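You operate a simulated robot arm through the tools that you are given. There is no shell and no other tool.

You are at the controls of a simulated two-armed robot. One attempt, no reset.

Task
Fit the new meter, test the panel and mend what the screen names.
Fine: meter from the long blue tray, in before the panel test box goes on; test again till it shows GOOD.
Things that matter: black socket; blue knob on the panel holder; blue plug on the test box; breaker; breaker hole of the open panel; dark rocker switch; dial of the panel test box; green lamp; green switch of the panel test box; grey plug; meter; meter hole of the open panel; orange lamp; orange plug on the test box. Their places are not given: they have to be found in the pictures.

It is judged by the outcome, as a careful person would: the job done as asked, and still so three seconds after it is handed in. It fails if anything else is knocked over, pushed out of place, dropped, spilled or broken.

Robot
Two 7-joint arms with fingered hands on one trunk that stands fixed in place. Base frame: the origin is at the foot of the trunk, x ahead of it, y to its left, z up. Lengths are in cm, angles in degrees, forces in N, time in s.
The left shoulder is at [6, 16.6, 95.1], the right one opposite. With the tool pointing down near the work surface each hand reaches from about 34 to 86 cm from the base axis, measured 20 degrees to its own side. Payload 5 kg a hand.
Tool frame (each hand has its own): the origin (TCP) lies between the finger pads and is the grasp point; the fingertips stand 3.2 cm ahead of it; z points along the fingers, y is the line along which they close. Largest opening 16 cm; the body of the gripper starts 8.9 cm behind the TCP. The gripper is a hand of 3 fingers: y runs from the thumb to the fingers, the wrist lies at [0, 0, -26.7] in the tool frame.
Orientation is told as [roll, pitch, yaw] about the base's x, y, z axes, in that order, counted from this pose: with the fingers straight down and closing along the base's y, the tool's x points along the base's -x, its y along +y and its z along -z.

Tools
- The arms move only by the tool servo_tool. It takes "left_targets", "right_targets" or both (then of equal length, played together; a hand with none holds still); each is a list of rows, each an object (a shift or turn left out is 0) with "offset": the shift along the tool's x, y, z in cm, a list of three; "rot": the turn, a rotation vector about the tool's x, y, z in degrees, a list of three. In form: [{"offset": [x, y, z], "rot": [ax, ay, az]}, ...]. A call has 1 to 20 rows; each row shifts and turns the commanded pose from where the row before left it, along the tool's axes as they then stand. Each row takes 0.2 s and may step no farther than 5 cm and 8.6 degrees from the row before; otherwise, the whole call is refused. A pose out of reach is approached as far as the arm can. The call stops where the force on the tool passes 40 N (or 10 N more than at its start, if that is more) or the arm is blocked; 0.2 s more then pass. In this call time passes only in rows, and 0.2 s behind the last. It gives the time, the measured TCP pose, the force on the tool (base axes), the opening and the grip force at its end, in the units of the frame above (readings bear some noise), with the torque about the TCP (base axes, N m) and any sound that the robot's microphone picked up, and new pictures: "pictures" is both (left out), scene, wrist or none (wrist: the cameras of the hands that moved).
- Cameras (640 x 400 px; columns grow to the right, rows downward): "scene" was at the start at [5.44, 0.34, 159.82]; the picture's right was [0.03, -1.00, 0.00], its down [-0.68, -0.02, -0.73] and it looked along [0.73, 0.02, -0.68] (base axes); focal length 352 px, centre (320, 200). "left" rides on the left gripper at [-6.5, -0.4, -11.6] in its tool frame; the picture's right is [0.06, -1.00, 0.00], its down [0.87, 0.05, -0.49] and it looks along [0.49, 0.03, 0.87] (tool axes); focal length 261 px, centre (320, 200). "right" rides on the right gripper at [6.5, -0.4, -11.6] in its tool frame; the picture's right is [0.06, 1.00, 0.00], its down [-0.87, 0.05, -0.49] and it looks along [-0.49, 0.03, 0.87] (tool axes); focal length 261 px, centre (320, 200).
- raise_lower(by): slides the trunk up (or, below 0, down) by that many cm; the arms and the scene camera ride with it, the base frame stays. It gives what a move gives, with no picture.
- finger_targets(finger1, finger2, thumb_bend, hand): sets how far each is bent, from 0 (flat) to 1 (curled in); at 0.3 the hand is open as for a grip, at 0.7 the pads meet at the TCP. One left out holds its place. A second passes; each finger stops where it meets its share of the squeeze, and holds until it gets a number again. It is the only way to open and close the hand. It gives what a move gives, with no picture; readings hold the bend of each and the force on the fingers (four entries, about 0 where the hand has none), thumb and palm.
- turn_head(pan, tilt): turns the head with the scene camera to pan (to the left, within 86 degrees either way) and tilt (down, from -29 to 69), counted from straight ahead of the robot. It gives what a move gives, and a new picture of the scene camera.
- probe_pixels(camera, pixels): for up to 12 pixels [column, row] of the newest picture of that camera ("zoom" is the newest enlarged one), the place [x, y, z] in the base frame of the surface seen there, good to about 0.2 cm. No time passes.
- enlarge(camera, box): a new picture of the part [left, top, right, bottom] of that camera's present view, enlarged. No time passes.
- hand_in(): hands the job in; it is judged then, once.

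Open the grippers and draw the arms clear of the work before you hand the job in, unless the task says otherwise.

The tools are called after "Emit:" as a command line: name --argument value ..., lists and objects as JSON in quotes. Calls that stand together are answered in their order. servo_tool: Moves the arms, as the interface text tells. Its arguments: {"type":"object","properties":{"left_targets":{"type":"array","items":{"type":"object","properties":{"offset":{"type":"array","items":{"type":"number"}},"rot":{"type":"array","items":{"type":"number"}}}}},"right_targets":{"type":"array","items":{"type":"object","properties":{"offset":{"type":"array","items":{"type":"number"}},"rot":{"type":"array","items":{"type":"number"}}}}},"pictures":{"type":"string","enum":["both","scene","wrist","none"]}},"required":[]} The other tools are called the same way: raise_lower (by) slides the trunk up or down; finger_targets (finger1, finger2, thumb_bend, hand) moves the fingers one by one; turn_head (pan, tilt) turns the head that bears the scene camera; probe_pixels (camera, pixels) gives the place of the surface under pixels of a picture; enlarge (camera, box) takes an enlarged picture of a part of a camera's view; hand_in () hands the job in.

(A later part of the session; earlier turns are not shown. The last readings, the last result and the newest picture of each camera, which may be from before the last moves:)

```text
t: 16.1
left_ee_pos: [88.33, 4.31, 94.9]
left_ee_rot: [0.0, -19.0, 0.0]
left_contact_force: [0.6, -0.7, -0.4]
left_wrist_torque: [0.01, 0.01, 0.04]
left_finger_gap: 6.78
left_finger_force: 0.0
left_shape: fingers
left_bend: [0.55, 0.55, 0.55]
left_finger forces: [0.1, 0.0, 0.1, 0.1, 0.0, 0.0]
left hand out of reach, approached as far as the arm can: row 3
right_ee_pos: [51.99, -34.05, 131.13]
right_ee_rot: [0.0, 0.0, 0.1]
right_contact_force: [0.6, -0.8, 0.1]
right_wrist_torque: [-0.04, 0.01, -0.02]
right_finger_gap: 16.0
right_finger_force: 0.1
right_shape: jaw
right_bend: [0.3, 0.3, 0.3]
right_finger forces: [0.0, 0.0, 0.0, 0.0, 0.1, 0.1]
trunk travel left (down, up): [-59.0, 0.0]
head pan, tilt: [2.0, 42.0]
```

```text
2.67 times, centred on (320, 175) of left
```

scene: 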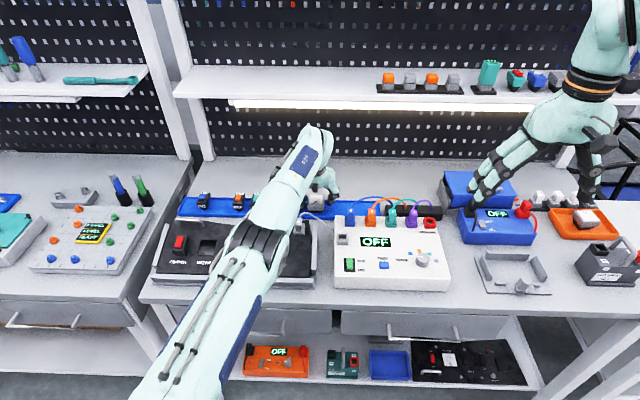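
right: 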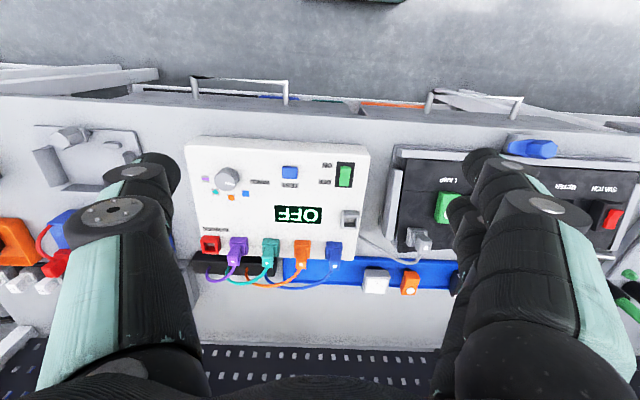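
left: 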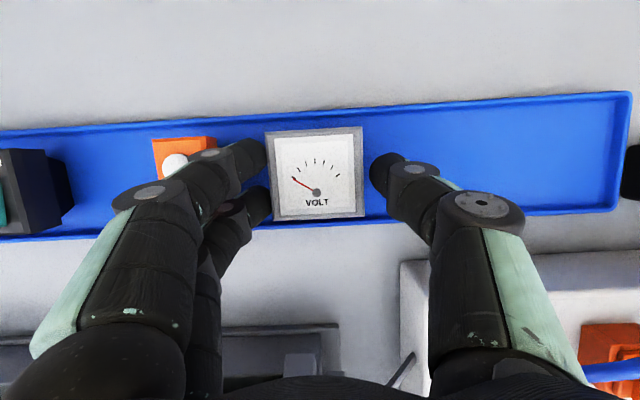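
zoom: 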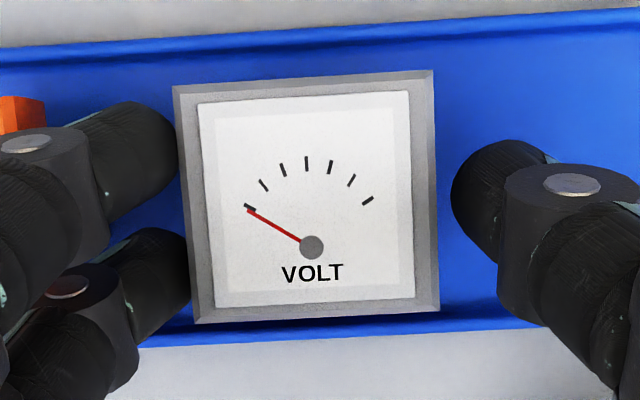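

I measure where the thumb tip really is relative to the meter head from the scene picture.

Emit:
enlarge --camera "scene" --box '[300, 180, 340, 205]'

Emit:
probe_pixels --camera "zoom" --pixels '[[450, 190], [455, 220], [460, 235], [430, 225], [490, 225], [130, 200], [150, 230], [350, 290], [350, 330], [350, 240]]'

```text
16.00 times, centred on (320, 192) of scene
```

zoom: 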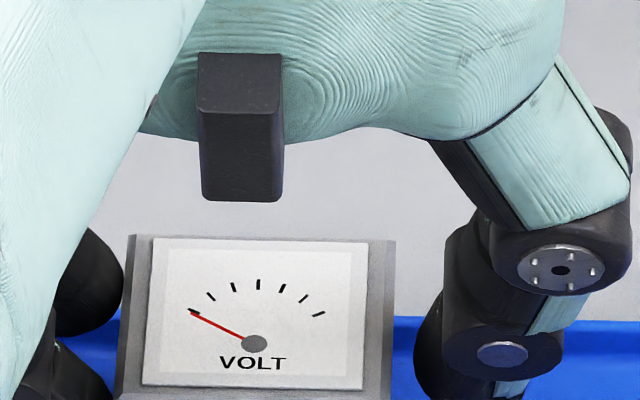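

```text
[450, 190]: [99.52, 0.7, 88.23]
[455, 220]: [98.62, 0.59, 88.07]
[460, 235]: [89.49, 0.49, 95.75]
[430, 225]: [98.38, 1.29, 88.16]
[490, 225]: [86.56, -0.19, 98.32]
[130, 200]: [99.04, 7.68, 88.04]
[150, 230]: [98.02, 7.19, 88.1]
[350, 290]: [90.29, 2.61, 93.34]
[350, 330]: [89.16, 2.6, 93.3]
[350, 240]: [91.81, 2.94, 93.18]
```

Emit:
enlarge --camera "scene" --box '[300, 190, 340, 215]'

Emit:
probe_pixels --camera "zoom" --pixels '[[425, 200], [435, 225], [450, 235], [480, 235], [430, 160], [60, 230], [90, 230], [250, 270], [250, 320], [250, 370], [385, 300]]'

```text
16.00 times, centred on (320, 202) of scene
```

zoom: 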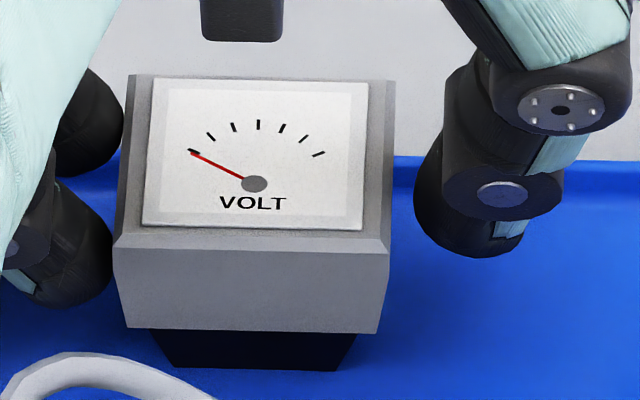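

```text
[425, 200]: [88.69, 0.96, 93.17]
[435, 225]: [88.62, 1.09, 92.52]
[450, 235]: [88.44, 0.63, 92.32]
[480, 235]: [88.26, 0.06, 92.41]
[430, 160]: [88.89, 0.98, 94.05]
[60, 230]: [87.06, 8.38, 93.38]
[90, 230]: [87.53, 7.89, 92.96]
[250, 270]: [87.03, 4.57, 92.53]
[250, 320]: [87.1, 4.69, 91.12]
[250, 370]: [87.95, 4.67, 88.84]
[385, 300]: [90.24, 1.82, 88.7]
```

The thumb tip sits at z≈91.8, the head's underside at ≈90.85, so the height is good. I centre by 0.15 cm in +y and close the fingers on the meter head.

Emit:
servo_tool --left_targets '[{"offset": [0, 0.15, 0]}]' --pictures "none"

Emit:
finger_targets --hand "left" --finger1 0.68 --finger2 0.68 --thumb_bend 0.68

Emit:
enlarge --camera "left" --box '[200, 100, 440, 250]'

Emit:
enlarge --camera "scene" --box '[290, 180, 346, 215]'

```text
t: 16.5
left_ee_pos: [88.41, 4.46, 94.95]
left_ee_rot: [-0.1, -19.0, 0.0]
left_contact_force: [0.2, -0.7, 0.0]
left_wrist_torque: [-0.01, -0.02, 0.01]
left_finger_gap: 6.79
left_finger_force: 0.1
left_shape: fingers
left_bend: [0.55, 0.55, 0.55]
left_finger forces: [0.0, 0.0, 0.1, 0.1, 0.1, 0.0]
right_ee_pos: [51.96, -34.07, 131.2]
right_ee_rot: [0.0, 0.0, 0.0]
right_contact_force: [0.2, -0.6, -0.3]
right_wrist_torque: [0.02, 0.03, -0.02]
right_finger_gap: 16.0
right_finger_force: 0.0
right_shape: jaw
right_bend: [0.3, 0.3, 0.3]
right_finger forces: [0.0, 0.1, 0.0, 0.0, 0.0, 0.0]
trunk travel left (down, up): [-59.0, 0.0]
head pan, tilt: [2.0, 42.0]
```

```text
t: 17.5
left_ee_pos: [88.43, 4.34, 94.92]
left_ee_rot: [0.2, -19.0, 0.0]
left_contact_force: [-0.6, 0.1, -1.3]
left_wrist_torque: [0.02, 0.02, 0.0]
left_finger_gap: 5.82
left_finger_force: 18.8
left_shape: fingers
left_bend: [0.58, 0.58, 0.62]
left_finger forces: [9.6, 9.7, 0.0, 0.0, 19.4, 0.1]
right_ee_pos: [51.94, -33.98, 131.12]
right_ee_rot: [0.0, 0.0, 0.0]
right_contact_force: [0.1, 0.7, 0.0]
right_wrist_torque: [0.0, 0.01, 0.05]
right_finger_gap: 15.99
right_finger_force: 0.0
right_shape: jaw
right_bend: [0.3, 0.3, 0.3]
right_finger forces: [0.0, 0.0, 0.0, 0.1, 0.0, 0.0]
trunk travel left (down, up): [-59.0, 0.0]
head pan, tilt: [2.0, 42.0]
```

```text
2.67 times, centred on (320, 175) of left
```

zoom: 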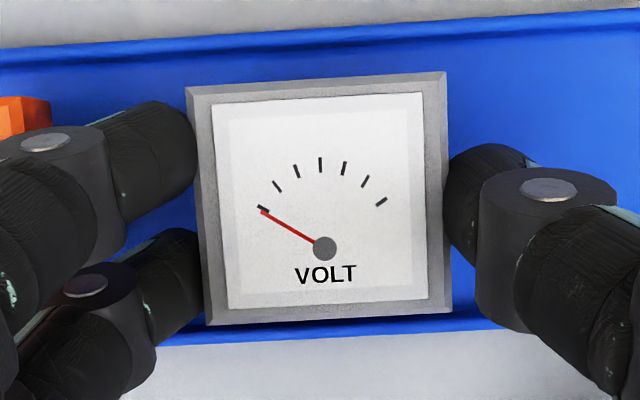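

```text
11.43 times, centred on (318, 198) of scene
```

zoom: 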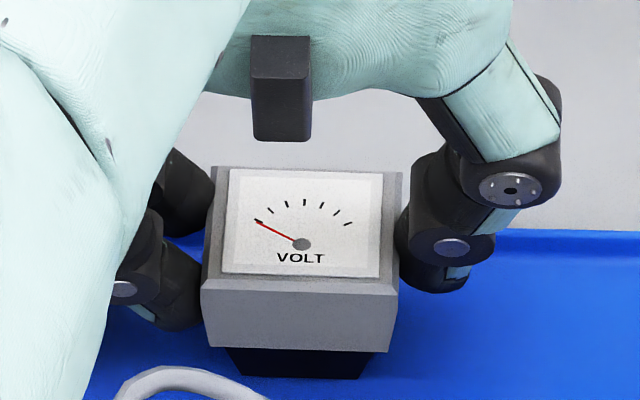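

Grip holds with 19 N. I lift the meter up and slightly back.

Emit:
servo_tool --left_targets '[{"offset": [-0.2, 0, -1.0]}, {"offset": [-0.4, 0, -2.0]}, {"offset": [-0.458, 0, -2.8]}, {"offset": [-0.458, 0, -2.8]}, {"offset": [-0.458, 0, -2.8]}, {"offset": [-0.458, 0, -2.8]}]' --pictures "both"

```text
t: 18.9
left_ee_pos: [86.16, 4.5, 109.41]
left_ee_rot: [0.0, -19.1, 0.0]
left_contact_force: [0.4, -0.2, -0.4]
left_wrist_torque: [0.0, 0.02, -0.02]
left_finger_gap: 5.82
left_finger_force: 19.4
left_shape: fingers
left_bend: [0.58, 0.58, 0.62]
left_finger forces: [9.6, 9.7, 0.0, 0.0, 19.4, 0.0]
right_ee_pos: [51.87, -33.99, 131.13]
right_ee_rot: [0.0, -0.1, 0.0]
right_contact_force: [0.0, 0.2, 0.4]
right_wrist_torque: [-0.01, -0.01, -0.03]
right_finger_gap: 16.01
right_finger_force: 0.0
right_shape: jaw
right_bend: [0.3, 0.3, 0.3]
right_finger forces: [0.1, 0.0, 0.1, 0.0, 0.1, 0.1]
trunk travel left (down, up): [-59.0, 0.0]
head pan, tilt: [2.0, 42.0]
```

scene: 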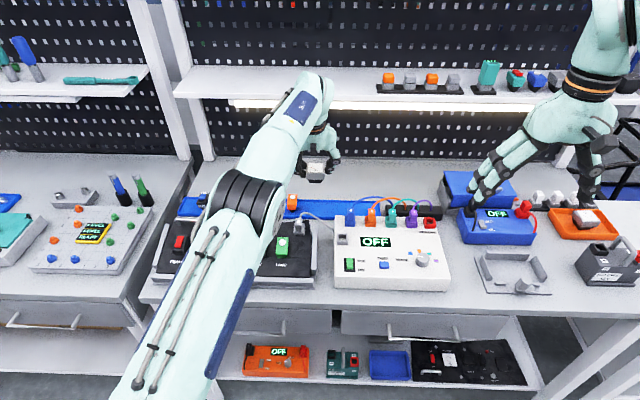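
left: 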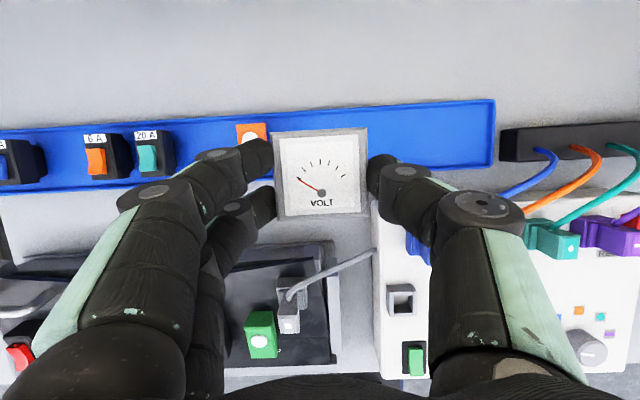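

The meter is held level, clear of everything. I carry it over toward the panel's meter hole and tilt forward to match the panel slope.

Emit:
servo_tool --left_targets '[{"offset": [2.31, 3.22, -1.11]}, {"offset": [2.31, 3.22, -1.11]}, {"offset": [2.31, 3.22, -1.11]}, {"offset": [2.31, 3.22, -1.11]}, {"offset": [2.31, 3.22, -1.11]}, {"offset": [2.31, 3.22, -1.11]}, {"offset": [2.31, 3.22, -1.11]}, {"offset": [2.31, 3.22, -1.11]}, {"offset": [2.31, 3.22, -1.11]}, {"rot": [0, -6.6, 0]}, {"rot": [0, -6.6, 0]}]' --pictures "both"

```text
t: 21.3
left_ee_pos: [63.03, 33.57, 111.93]
left_ee_rot: [-0.1, -32.3, 0.1]
left_contact_force: [0.6, 1.5, -1.0]
left_wrist_torque: [-0.02, 0.03, -0.04]
left_finger_gap: 5.84
left_finger_force: 19.2
left_shape: fingers
left_bend: [0.58, 0.58, 0.62]
left_finger forces: [9.4, 9.5, 0.0, 0.0, 19.1, 0.1]
right_ee_pos: [51.87, -34.05, 131.3]
right_ee_rot: [0.0, 0.0, 0.0]
right_contact_force: [0.1, -0.1, -0.1]
right_wrist_torque: [-0.05, 0.0, -0.02]
right_finger_gap: 16.01
right_finger_force: 0.1
right_shape: jaw
right_bend: [0.3, 0.3, 0.3]
right_finger forces: [0.0, 0.0, 0.0, 0.0, 0.0, 0.0]
trunk travel left (down, up): [-59.0, 0.0]
head pan, tilt: [2.0, 42.0]
```

scene: 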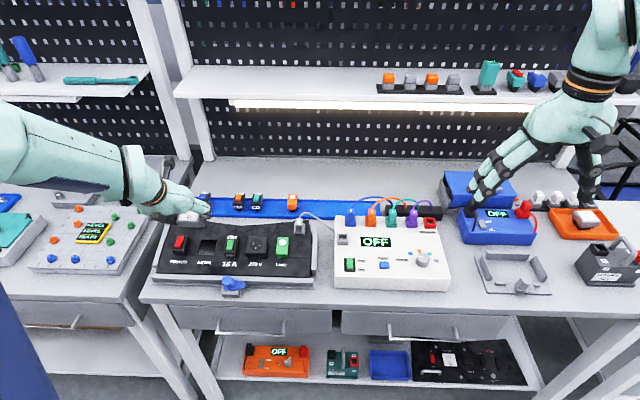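
left: 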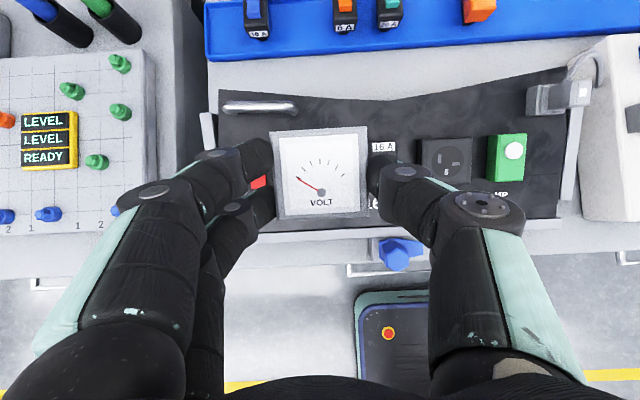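

The meter hangs above the panel. I re-measure the hole and panel plane precisely from the scene camera, and the meter in the hand.

Emit:
enlarge --camera "scene" --box '[166, 225, 246, 275]'

Emit:
probe_pixels --camera "zoom" --pixels '[[275, 110], [385, 110], [262, 202], [378, 202], [330, 105], [320, 215], [255, 150], [400, 150], [130, 190], [420, 205], [80, 230], [600, 230]]'

Emit:
probe_pixels --camera "left" --pixels '[[275, 137], [362, 133], [283, 213], [363, 207], [320, 170], [230, 115], [400, 120], [550, 90], [550, 190], [470, 110]]'

```text
8.00 times, centred on (206, 250) of scene
```

zoom: 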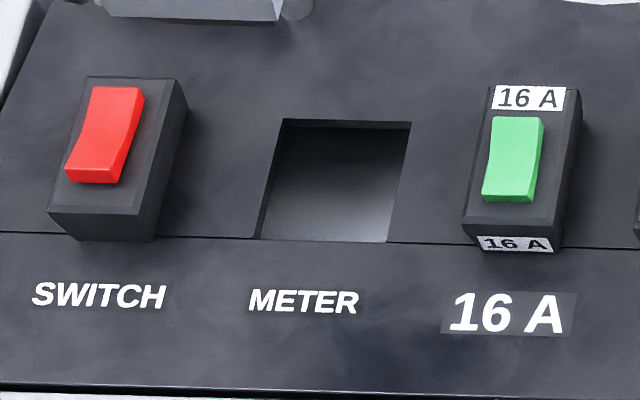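

```text
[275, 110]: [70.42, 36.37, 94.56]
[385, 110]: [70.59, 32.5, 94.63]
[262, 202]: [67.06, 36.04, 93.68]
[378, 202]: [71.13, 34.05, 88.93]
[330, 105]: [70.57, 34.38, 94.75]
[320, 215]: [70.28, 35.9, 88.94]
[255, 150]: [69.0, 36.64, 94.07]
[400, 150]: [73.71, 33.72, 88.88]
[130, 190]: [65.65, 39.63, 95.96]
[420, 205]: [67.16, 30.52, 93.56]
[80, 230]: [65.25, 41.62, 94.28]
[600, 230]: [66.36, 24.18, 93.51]
```

```text
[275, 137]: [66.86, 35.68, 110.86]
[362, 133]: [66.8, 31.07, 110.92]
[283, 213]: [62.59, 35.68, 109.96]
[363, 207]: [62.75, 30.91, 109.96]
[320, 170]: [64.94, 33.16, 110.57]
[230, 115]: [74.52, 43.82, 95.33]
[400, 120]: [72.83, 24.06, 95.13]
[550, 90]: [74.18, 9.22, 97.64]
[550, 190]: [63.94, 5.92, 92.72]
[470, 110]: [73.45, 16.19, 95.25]
```

I measure the held meter's edges more finely in enlarged left and scene views.

Emit:
enlarge --camera "left" --box '[240, 110, 400, 210]'

Emit:
probe_pixels --camera "zoom" --pixels '[[120, 95], [125, 150], [130, 220], [503, 80], [507, 150], [510, 220], [250, 82], [400, 74], [180, 180], [450, 180]]'

Emit:
enlarge --camera "scene" --box '[160, 190, 240, 240]'

Emit:
probe_pixels --camera "zoom" --pixels '[[150, 180], [330, 180], [160, 230], [320, 240], [240, 200]]'

```text
4.00 times, centred on (320, 160) of left
```

zoom: 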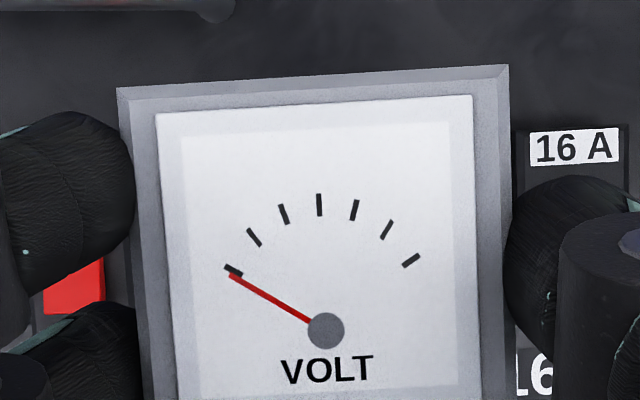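

```text
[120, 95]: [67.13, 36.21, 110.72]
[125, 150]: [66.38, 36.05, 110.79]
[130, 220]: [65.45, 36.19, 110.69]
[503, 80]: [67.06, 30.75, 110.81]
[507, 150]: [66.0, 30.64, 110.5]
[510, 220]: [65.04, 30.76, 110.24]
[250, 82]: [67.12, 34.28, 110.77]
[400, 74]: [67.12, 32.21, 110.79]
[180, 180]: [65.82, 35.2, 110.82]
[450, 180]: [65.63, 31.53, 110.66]
```

```text
8.00 times, centred on (200, 215) of scene
```

zoom: 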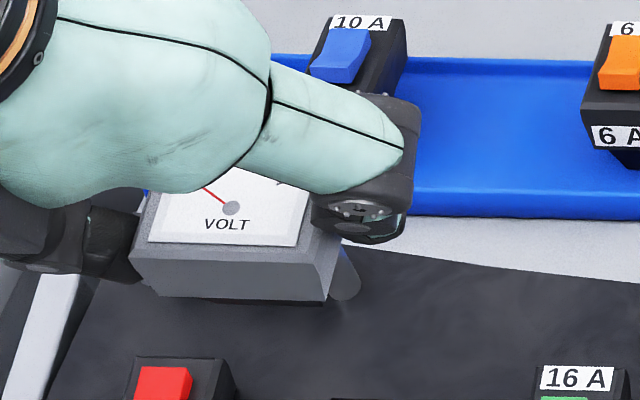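

```text
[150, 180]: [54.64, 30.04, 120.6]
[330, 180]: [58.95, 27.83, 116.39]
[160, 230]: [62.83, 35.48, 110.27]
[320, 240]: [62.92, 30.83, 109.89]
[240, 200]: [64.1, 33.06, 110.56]
```

The meter centre is ~0.14 cm to −y of the TCP; the hole centre is at about (67.9, 33.75, 93.85). I move to a pre-insertion hover with the body about 1 cm above the panel.

Emit:
servo_tool --left_targets '[{"offset": [1.46, 0.107, 3.52]}, {"offset": [1.46, 0.107, 3.52]}, {"offset": [1.46, 0.107, 3.0]}]' --pictures "both"

Emit:
enlarge --camera "scene" --box '[150, 205, 262, 275]'

Emit:
enlarge --camera "left" --box '[200, 80, 440, 230]'

```text
t: 22.1
left_ee_pos: [64.86, 33.8, 100.8]
left_ee_rot: [0.0, -32.2, 0.1]
left_contact_force: [-0.5, 0.3, -1.3]
left_wrist_torque: [-0.01, 0.04, -0.02]
left_finger_gap: 5.81
left_finger_force: 18.6
left_shape: fingers
left_bend: [0.58, 0.58, 0.62]
left_finger forces: [9.5, 9.5, 0.0, 0.0, 18.9, 0.1]
right_ee_pos: [51.95, -33.96, 131.2]
right_ee_rot: [0.0, 0.1, -0.1]
right_contact_force: [0.3, -0.7, -0.3]
right_wrist_torque: [-0.03, 0.01, -0.01]
right_finger_gap: 15.99
right_finger_force: 0.1
right_shape: jaw
right_bend: [0.3, 0.3, 0.3]
right_finger forces: [0.1, 0.0, 0.0, 0.0, 0.0, 0.1]
trunk travel left (down, up): [-59.0, 0.0]
head pan, tilt: [2.0, 42.0]
```

scene: 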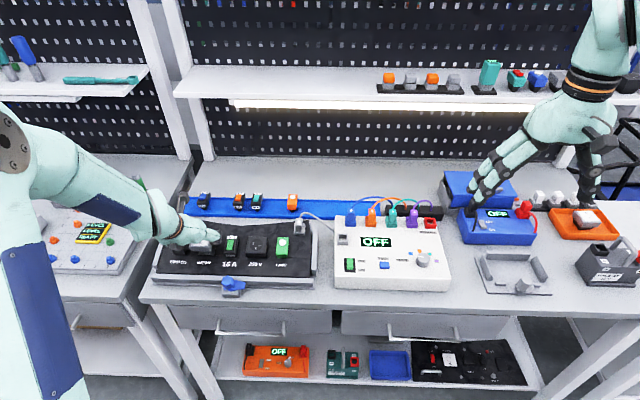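
left: 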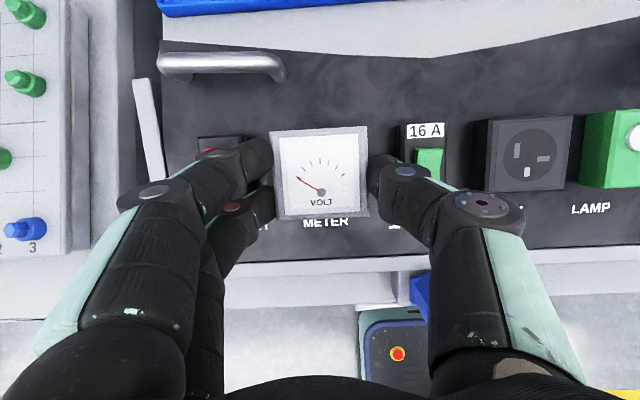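

```text
5.71 times, centred on (206, 240) of scene
```

zoom: 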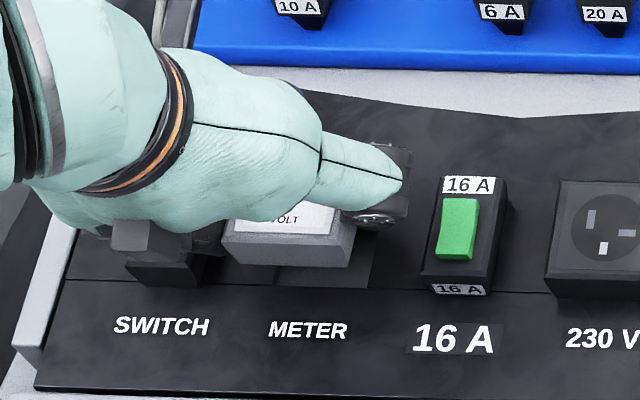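

```text
2.67 times, centred on (320, 155) of left
```

zoom: 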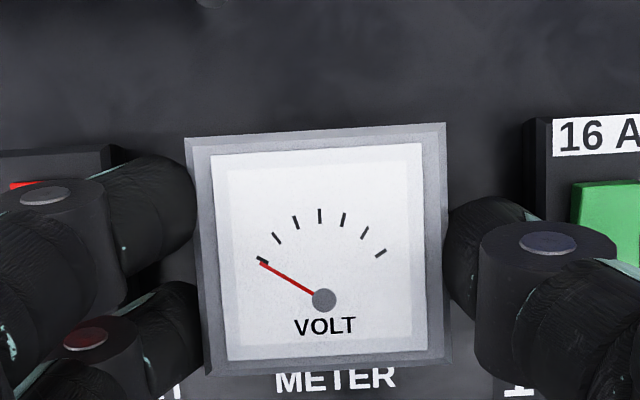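

I check the clearance between the finger knuckles and the SWITCH block, and between the thumb and the breaker.

Emit:
probe_pixels --camera "left" --pixels '[[262, 155], [240, 155], [215, 165], [190, 180], [155, 195], [265, 195], [245, 200], [225, 215], [375, 170], [400, 172], [430, 185], [475, 205]]'

Emit:
probe_pixels --camera "left" --pixels '[[205, 142], [225, 140], [405, 128], [440, 128], [410, 150], [430, 155], [270, 132], [366, 128], [282, 220], [369, 215], [320, 220], [325, 175]]'

Emit:
enlarge --camera "scene" --box '[170, 225, 234, 265]'

```text
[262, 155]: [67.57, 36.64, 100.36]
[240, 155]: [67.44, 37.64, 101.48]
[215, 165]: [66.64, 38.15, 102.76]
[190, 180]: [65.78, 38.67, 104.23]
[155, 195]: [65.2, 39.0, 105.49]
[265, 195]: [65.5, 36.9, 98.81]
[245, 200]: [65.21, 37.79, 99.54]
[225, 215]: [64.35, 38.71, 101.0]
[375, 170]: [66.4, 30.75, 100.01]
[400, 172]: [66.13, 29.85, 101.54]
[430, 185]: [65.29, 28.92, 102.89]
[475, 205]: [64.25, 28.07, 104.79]
```

```text
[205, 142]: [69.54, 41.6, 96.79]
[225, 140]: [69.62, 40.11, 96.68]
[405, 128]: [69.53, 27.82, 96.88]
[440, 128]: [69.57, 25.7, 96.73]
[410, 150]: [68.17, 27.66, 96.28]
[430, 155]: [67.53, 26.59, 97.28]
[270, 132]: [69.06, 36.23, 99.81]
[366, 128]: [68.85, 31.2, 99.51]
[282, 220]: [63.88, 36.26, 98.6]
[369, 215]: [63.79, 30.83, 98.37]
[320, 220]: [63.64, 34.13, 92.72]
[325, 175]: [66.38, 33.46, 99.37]
```

```text
10.00 times, centred on (202, 245) of scene
```

zoom: 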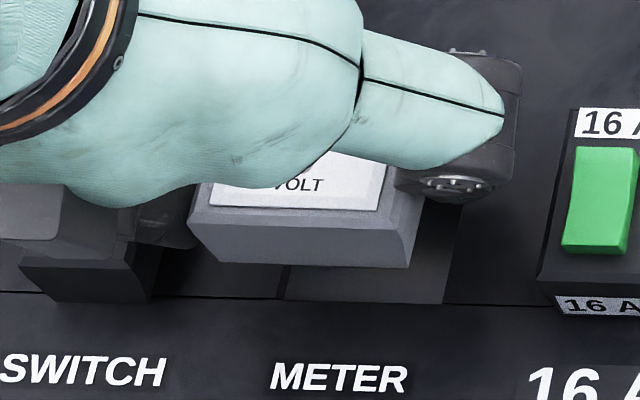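

Clearances look fine (switch side at y≈40, breaker side at y≈28). I correct by +0.15 x, +0.12 y and descend 1.6 cm along the panel normal, so that the tapered body starts to enter.

Emit:
servo_tool --left_targets '[{"offset": [-0.127, 0.12, 0.08]}, {"offset": [0.13, 0, 0.378]}, {"offset": [0.13, 0, 0.378]}, {"offset": [0.13, 0, 0.378]}, {"offset": [0.13, 0, 0.378]}]' --pictures "both"

Emit:
enlarge --camera "scene" --box '[170, 225, 234, 265]'

Emit:
enlarge --camera "left" --box '[200, 80, 440, 230]'

```text
t: 23.3
left_ee_pos: [65.33, 33.83, 99.46]
left_ee_rot: [0.0, -32.1, 0.0]
left_contact_force: [0.6, 0.7, -0.8]
left_wrist_torque: [-0.01, -0.01, 0.0]
left_finger_gap: 5.83
left_finger_force: 18.2
left_shape: fingers
left_bend: [0.58, 0.58, 0.62]
left_finger forces: [9.5, 9.4, 0.0, 0.0, 19.0, 0.0]
right_ee_pos: [52.0, -34.02, 131.26]
right_ee_rot: [-0.1, 0.0, -0.1]
right_contact_force: [-0.4, 0.1, -0.7]
right_wrist_torque: [0.02, 0.0, -0.02]
right_finger_gap: 16.0
right_finger_force: 0.1
right_shape: jaw
right_bend: [0.3, 0.3, 0.3]
right_finger forces: [0.1, 0.0, 0.0, 0.1, 0.0, 0.1]
trunk travel left (down, up): [-59.0, 0.0]
head pan, tilt: [2.0, 42.0]
```

scene: 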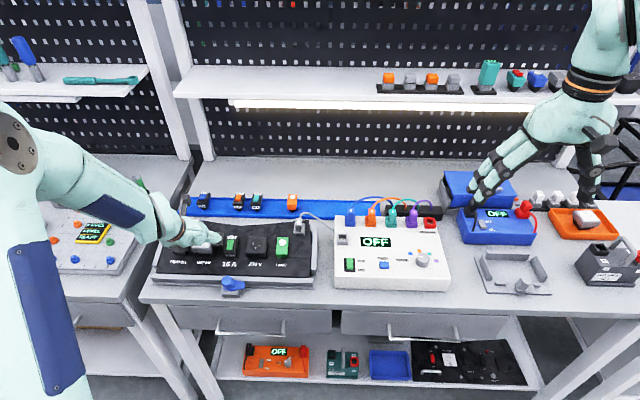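
left: 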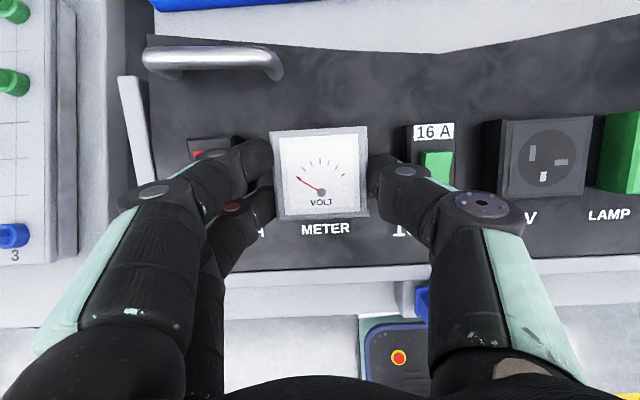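

```text
10.00 times, centred on (202, 245) of scene
```

zoom: 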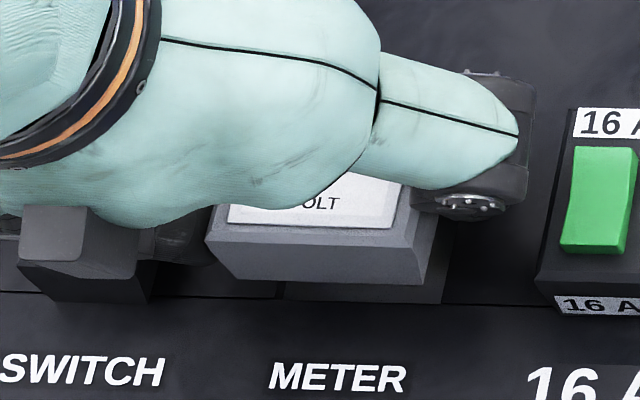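

```text
2.67 times, centred on (320, 155) of left
```

zoom: 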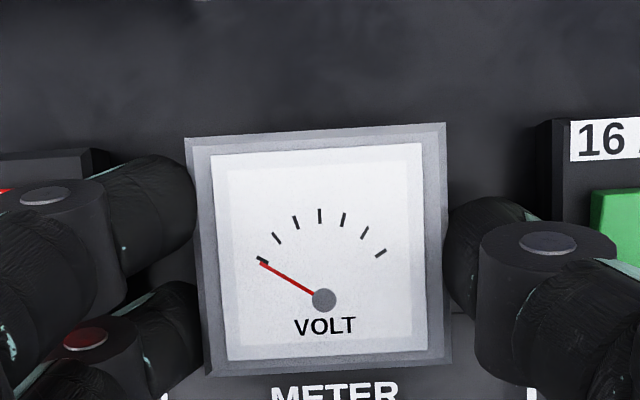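

No contact force yet. I go on down in small steps, watching the force.

Emit:
servo_tool --left_targets '[{"offset": [0.081, 0, 0.236]}, {"offset": [0.081, 0, 0.236]}, {"offset": [0.081, 0, 0.236]}, {"offset": [0.081, 0, 0.236]}]' --pictures "both"

Emit:
enlarge --camera "scene" --box '[170, 225, 234, 265]'

```text
t: 24.3
left_ee_pos: [65.53, 33.86, 98.58]
left_ee_rot: [0.0, -32.2, 0.0]
left_contact_force: [0.5, 0.1, -0.6]
left_wrist_torque: [-0.02, 0.04, -0.01]
left_finger_gap: 5.8
left_finger_force: 18.8
left_shape: fingers
left_bend: [0.58, 0.58, 0.62]
left_finger forces: [9.5, 9.4, 0.0, 0.1, 19.0, 0.0]
right_ee_pos: [51.89, -34.05, 131.15]
right_ee_rot: [0.0, 0.0, 0.1]
right_contact_force: [0.2, -0.2, 0.2]
right_wrist_torque: [0.0, 0.0, -0.02]
right_finger_gap: 15.99
right_finger_force: 0.0
right_shape: jaw
right_bend: [0.3, 0.3, 0.3]
right_finger forces: [0.0, 0.0, 0.0, 0.0, 0.0, 0.1]
trunk travel left (down, up): [-59.0, 0.0]
head pan, tilt: [2.0, 42.0]
```

scene: 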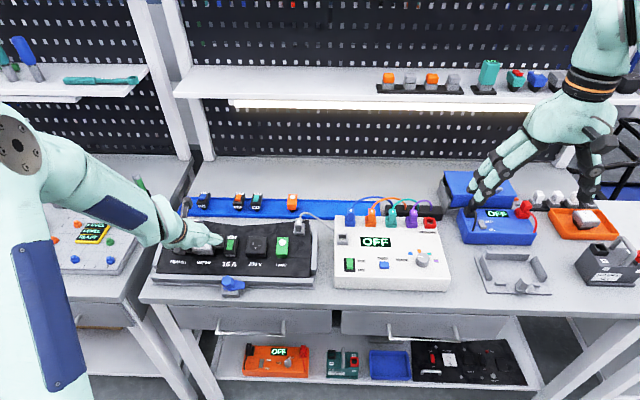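
left: 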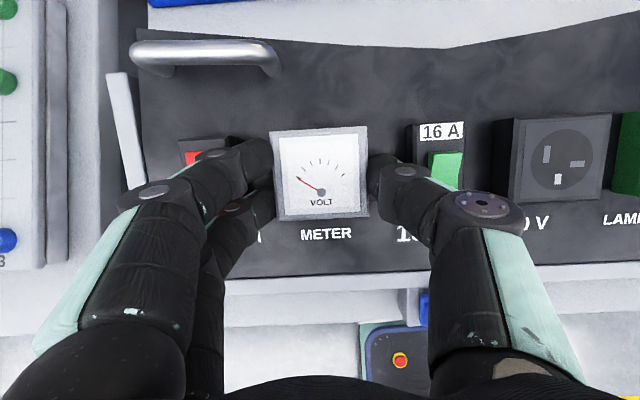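

```text
10.00 times, centred on (202, 245) of scene
```

zoom: 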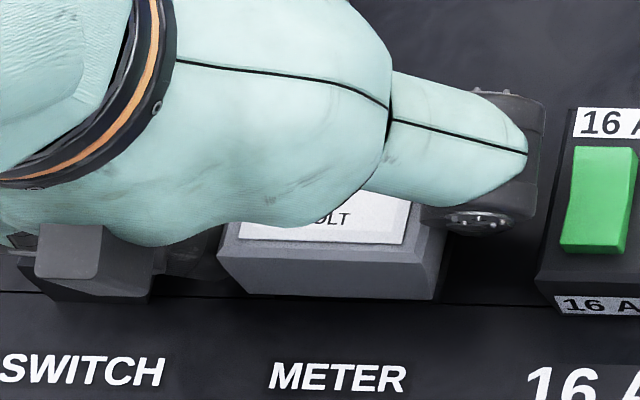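

No contact so far. I probe the dark block under the palm (zoom (70,250)) for its clearance to the switch before going lower.

Emit:
probe_pixels --camera "zoom" --pixels '[[70, 245], [70, 270], [45, 270], [120, 285], [90, 285], [190, 255], [310, 280], [470, 220], [500, 210]]'

```text
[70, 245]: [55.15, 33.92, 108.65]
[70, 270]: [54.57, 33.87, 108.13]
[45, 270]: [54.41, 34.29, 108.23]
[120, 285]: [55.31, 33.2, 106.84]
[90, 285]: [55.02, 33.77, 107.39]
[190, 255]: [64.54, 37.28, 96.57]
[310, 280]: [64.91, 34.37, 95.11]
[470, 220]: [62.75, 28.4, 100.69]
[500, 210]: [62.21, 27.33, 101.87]
```

The block is high (z≈107), no issue. I continue inserting by 0.8 cm.

Emit:
servo_tool --left_targets '[{"offset": [0.065, 0, 0.189]}, {"offset": [0.065, 0, 0.189]}, {"offset": [0.065, 0, 0.189]}, {"offset": [0.065, 0, 0.189]}]' --pictures "both"

Emit:
enlarge --camera "scene" --box '[170, 225, 234, 265]'

Emit:
enlarge --camera "left" --box '[200, 80, 440, 230]'

```text
t: 25.3
left_ee_pos: [65.72, 33.86, 97.77]
left_ee_rot: [0.0, -32.2, 0.0]
left_contact_force: [-2.4, -0.3, 4.6]
left_wrist_torque: [0.25, 0.18, 0.12]
left_finger_gap: 5.83
left_finger_force: 23.1
left_shape: fingers
left_bend: [0.58, 0.59, 0.62]
left_finger forces: [9.0, 17.8, 0.0, 0.0, 19.6, 0.0]
right_ee_pos: [51.83, -34.15, 131.21]
right_ee_rot: [0.0, 0.0, 0.1]
right_contact_force: [-0.1, 0.2, 0.1]
right_wrist_torque: [0.01, -0.01, -0.01]
right_finger_gap: 16.01
right_finger_force: 0.1
right_shape: jaw
right_bend: [0.3, 0.3, 0.3]
right_finger forces: [0.0, 0.0, 0.0, 0.0, 0.1, 0.0]
trunk travel left (down, up): [-59.0, 0.0]
head pan, tilt: [2.0, 42.0]
```

scene: 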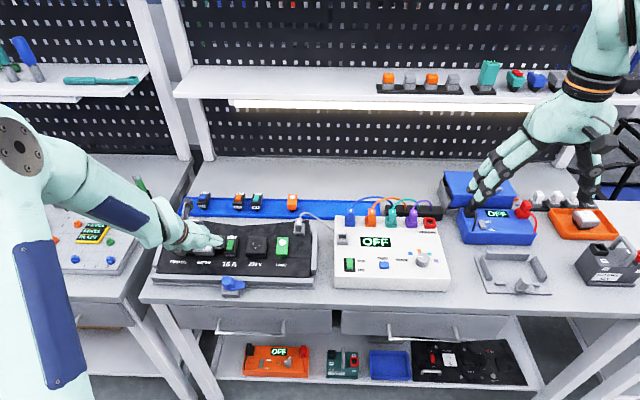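
left: 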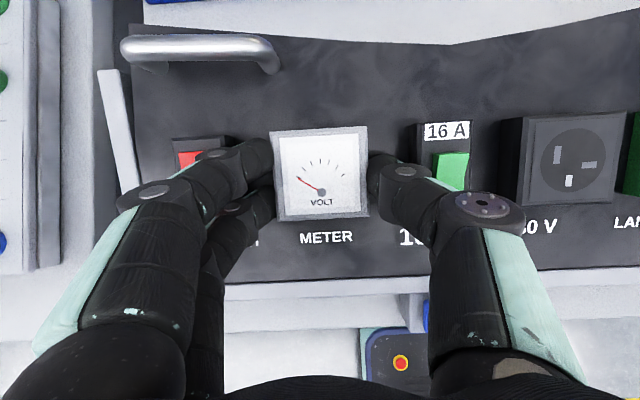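

```text
10.00 times, centred on (202, 245) of scene
```

zoom: 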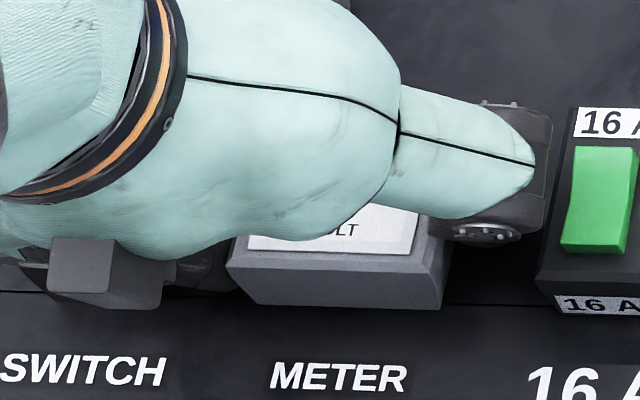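

```text
2.67 times, centred on (320, 155) of left
```

zoom: 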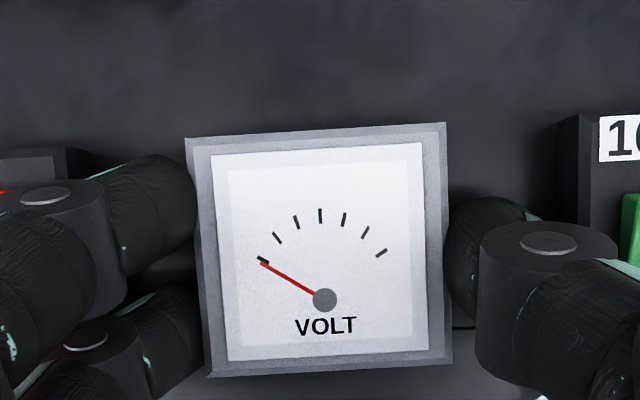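

Contact has begun (about 5 N) nearly at the predicted depth. I press 0.2 cm more and check the gap.

Emit:
servo_tool --left_targets '[{"offset": [0.032, 0, 0.095]}, {"offset": [0.032, 0, 0.095]}]' --pictures "both"

Emit:
enlarge --camera "scene" --box '[186, 235, 226, 260]'

Emit:
probe_pixels --camera "left" --pixels '[[272, 133], [365, 128], [283, 217], [367, 212], [320, 170], [300, 115], [385, 230], [330, 225]]'

```text
t: 25.9
left_ee_pos: [65.83, 33.82, 97.69]
left_ee_rot: [0.2, -32.4, -0.1]
left_contact_force: [-3.9, 0.2, 18.0]
left_wrist_torque: [0.72, 0.12, 0.13]
left_finger_gap: 5.8
left_finger_force: 29.9
left_shape: fingers
left_bend: [0.58, 0.61, 0.62]
left_finger forces: [8.6, 30.1, 0.0, 0.1, 20.0, 0.1]
right_ee_pos: [51.73, -34.17, 131.21]
right_ee_rot: [0.2, -0.1, 0.0]
right_contact_force: [0.3, 0.2, 0.1]
right_wrist_torque: [0.01, 0.04, -0.03]
right_finger_gap: 15.98
right_finger_force: 0.1
right_shape: jaw
right_bend: [0.3, 0.3, 0.3]
right_finger forces: [0.0, 0.0, 0.1, 0.0, 0.0, 0.0]
trunk travel left (down, up): [-59.0, 0.0]
head pan, tilt: [2.0, 42.0]
```

scene: 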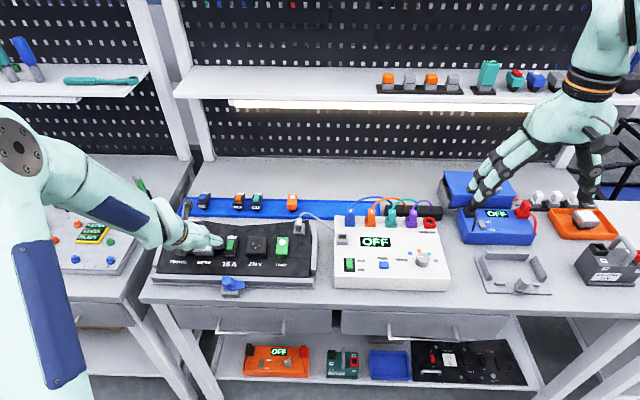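
left: 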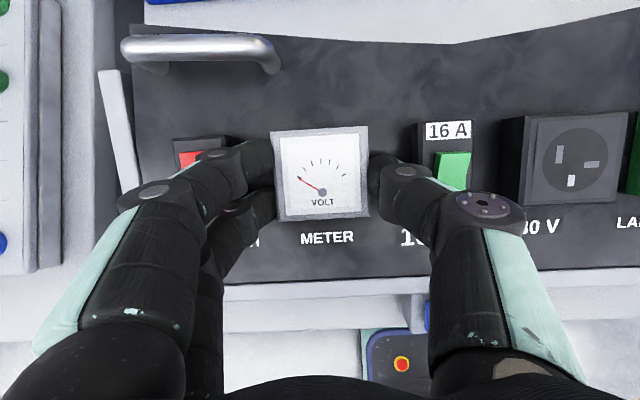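

```text
16.00 times, centred on (206, 248) of scene
```

zoom: 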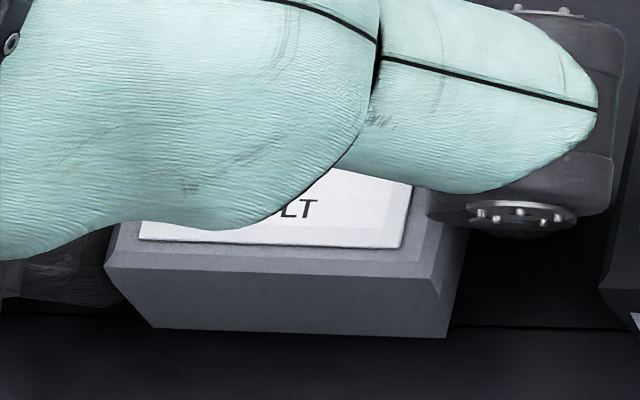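

```text
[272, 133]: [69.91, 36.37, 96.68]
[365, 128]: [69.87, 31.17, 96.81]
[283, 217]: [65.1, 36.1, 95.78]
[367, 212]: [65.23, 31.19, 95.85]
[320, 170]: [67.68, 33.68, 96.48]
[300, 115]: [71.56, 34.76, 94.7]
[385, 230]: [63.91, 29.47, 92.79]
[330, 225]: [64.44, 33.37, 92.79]
```

The head looks seated; one fingertip seems to touch the panel too. I release by opening each side slightly.

Emit:
finger_targets --hand "left" --finger1 0.555 --finger2 0.555 --thumb_bend 0.6

Emit:
enlarge --camera "left" --box '[200, 80, 440, 230]'

Emit:
enlarge --camera "scene" --box '[170, 225, 234, 265]'

```text
t: 26.9
left_ee_pos: [65.8, 33.82, 97.54]
left_ee_rot: [0.1, -32.5, -0.2]
left_contact_force: [-0.3, -6.0, 27.1]
left_wrist_torque: [0.75, -0.11, -0.06]
left_finger_gap: 6.28
left_finger_force: 18.3
left_shape: fingers
left_bend: [0.55, 0.61, 0.59]
left_finger forces: [0.0, 31.4, 0.0, 0.0, 5.3, 0.0]
right_ee_pos: [51.79, -34.24, 131.28]
right_ee_rot: [0.0, -0.1, 0.0]
right_contact_force: [-0.4, -0.2, 0.0]
right_wrist_torque: [-0.02, 0.0, 0.02]
right_finger_gap: 15.99
right_finger_force: 0.1
right_shape: jaw
right_bend: [0.3, 0.3, 0.3]
right_finger forces: [0.1, 0.0, 0.0, 0.1, 0.0, 0.0]
trunk travel left (down, up): [-59.0, 0.0]
head pan, tilt: [2.0, 42.0]
```

```text
2.67 times, centred on (320, 155) of left
```

zoom: 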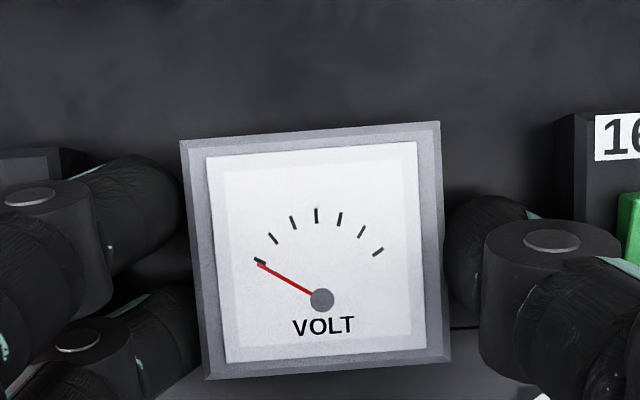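

```text
10.00 times, centred on (202, 245) of scene
```

zoom: 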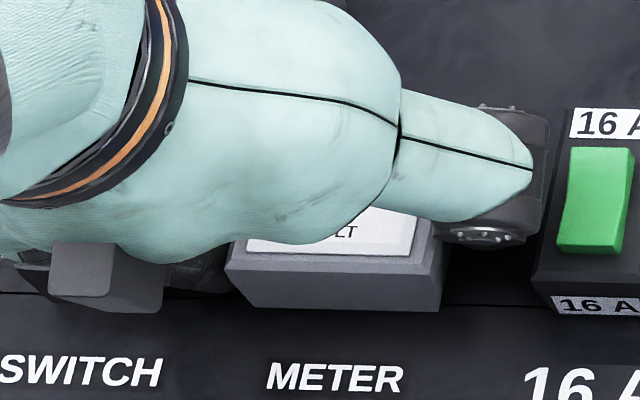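

Finger 2 is pressing on the panel (31 N) while the others are free; I raise 0.3 cm along the normal to unload it, then open a bit more.

Emit:
servo_tool --left_targets '[{"offset": [-0.05, 0, -0.14]}, {"offset": [-0.05, 0, -0.14]}]' --pictures "none"

Emit:
finger_targets --hand "left" --finger1 0.55 --finger2 0.55 --thumb_bend 0.58

Emit:
enlarge --camera "left" --box '[200, 80, 440, 230]'

Emit:
enlarge --camera "scene" --box '[170, 225, 234, 265]'

```text
t: 27.5
left_ee_pos: [65.76, 33.67, 97.76]
left_ee_rot: [0.1, -32.1, 0.2]
left_contact_force: [1.6, -4.2, 13.1]
left_wrist_torque: [0.34, -0.05, -0.07]
left_finger_gap: 6.24
left_finger_force: 10.2
left_shape: fingers
left_bend: [0.55, 0.59, 0.59]
left_finger forces: [0.0, 16.7, 0.0, 0.0, 4.0, 0.1]
right_ee_pos: [51.91, -34.25, 131.24]
right_ee_rot: [0.1, 0.0, 0.0]
right_contact_force: [-0.1, 0.1, 0.2]
right_wrist_torque: [-0.02, 0.0, -0.03]
right_finger_gap: 15.99
right_finger_force: 0.0
right_shape: jaw
right_bend: [0.3, 0.3, 0.3]
right_finger forces: [0.0, 0.1, 0.1, 0.0, 0.1, 0.0]
trunk travel left (down, up): [-59.0, 0.0]
head pan, tilt: [2.0, 42.0]
```

```text
t: 28.5
left_ee_pos: [65.75, 33.82, 97.7]
left_ee_rot: [0.0, -32.1, -0.1]
left_contact_force: [-3.3, -2.9, 5.7]
left_wrist_torque: [0.11, 0.08, 0.1]
left_finger_gap: 6.45
left_finger_force: 4.8
left_shape: fingers
left_bend: [0.55, 0.58, 0.57]
left_finger forces: [0.1, 8.7, 0.1, 0.1, 1.3, 0.1]
right_ee_pos: [51.94, -34.09, 131.11]
right_ee_rot: [0.0, 0.1, 0.0]
right_contact_force: [-0.2, 0.5, -0.2]
right_wrist_torque: [0.02, 0.0, 0.0]
right_finger_gap: 15.98
right_finger_force: 0.0
right_shape: jaw
right_bend: [0.3, 0.3, 0.3]
right_finger forces: [0.1, 0.0, 0.1, 0.0, 0.1, 0.0]
trunk travel left (down, up): [-59.0, 0.0]
head pan, tilt: [2.0, 42.0]
```

```text
2.67 times, centred on (320, 155) of left
```

zoom: 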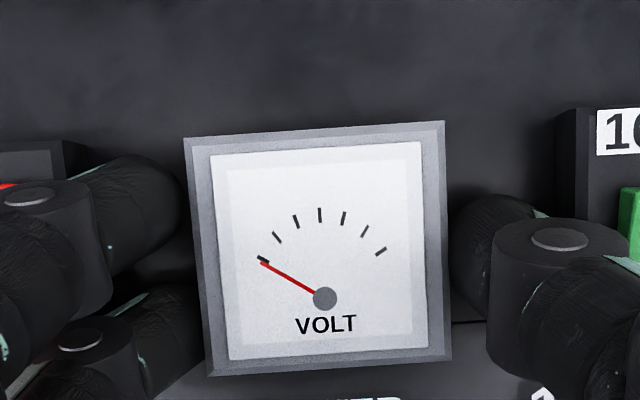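

```text
10.00 times, centred on (202, 245) of scene
```

zoom: 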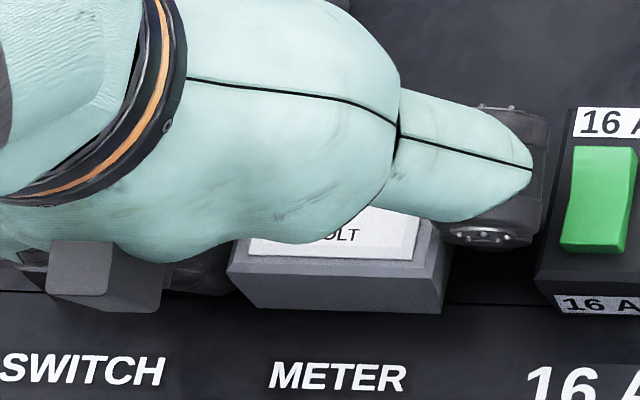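

The panel is back in its original spot and the meter stays put while the fingers are loose. I raise another 0.6 cm and check the meter doesn't follow.

Emit:
servo_tool --left_targets '[{"offset": [-0.065, 0, -0.19]}, {"offset": [-0.13, 0, -0.38]}]' --pictures "wrist"

Emit:
enlarge --camera "left" --box '[200, 80, 440, 230]'

Emit:
enlarge --camera "scene" --box '[170, 225, 234, 265]'

```text
t: 29.1
left_ee_pos: [65.61, 33.85, 98.3]
left_ee_rot: [0.0, -32.1, 0.0]
left_contact_force: [0.6, -1.2, -0.7]
left_wrist_torque: [-0.05, -0.01, 0.05]
left_finger_gap: 6.48
left_finger_force: 0.9
left_shape: fingers
left_bend: [0.55, 0.55, 0.56]
left_finger forces: [0.0, 0.1, 0.0, 0.1, 1.2, 0.0]
right_ee_pos: [51.85, -34.06, 131.24]
right_ee_rot: [-0.1, 0.0, 0.1]
right_contact_force: [1.0, -0.3, -0.9]
right_wrist_torque: [-0.04, 0.0, 0.0]
right_finger_gap: 15.97
right_finger_force: 0.0
right_shape: jaw
right_bend: [0.3, 0.3, 0.3]
right_finger forces: [0.1, 0.0, 0.0, 0.0, 0.1, 0.0]
trunk travel left (down, up): [-59.0, 0.0]
head pan, tilt: [2.0, 42.0]
```

left: 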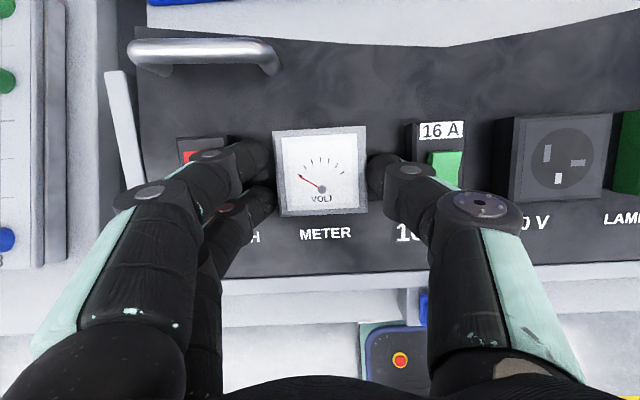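

```text
2.67 times, centred on (320, 155) of left
```

zoom: 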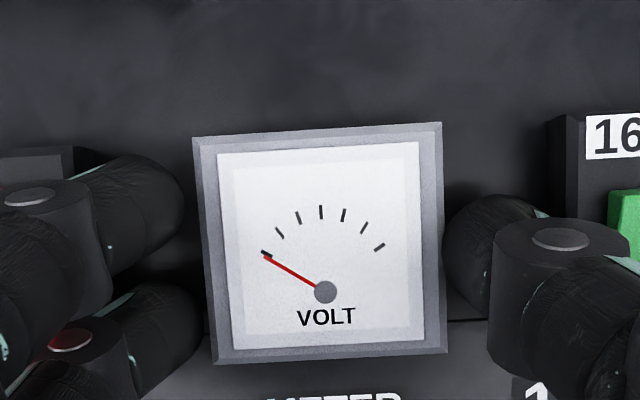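

```text
10.00 times, centred on (202, 245) of scene
```

zoom: 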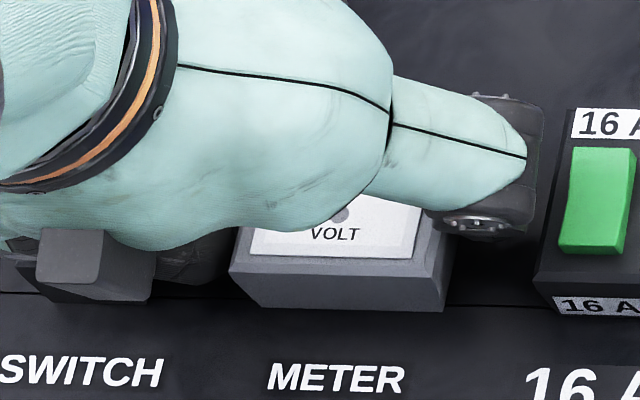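

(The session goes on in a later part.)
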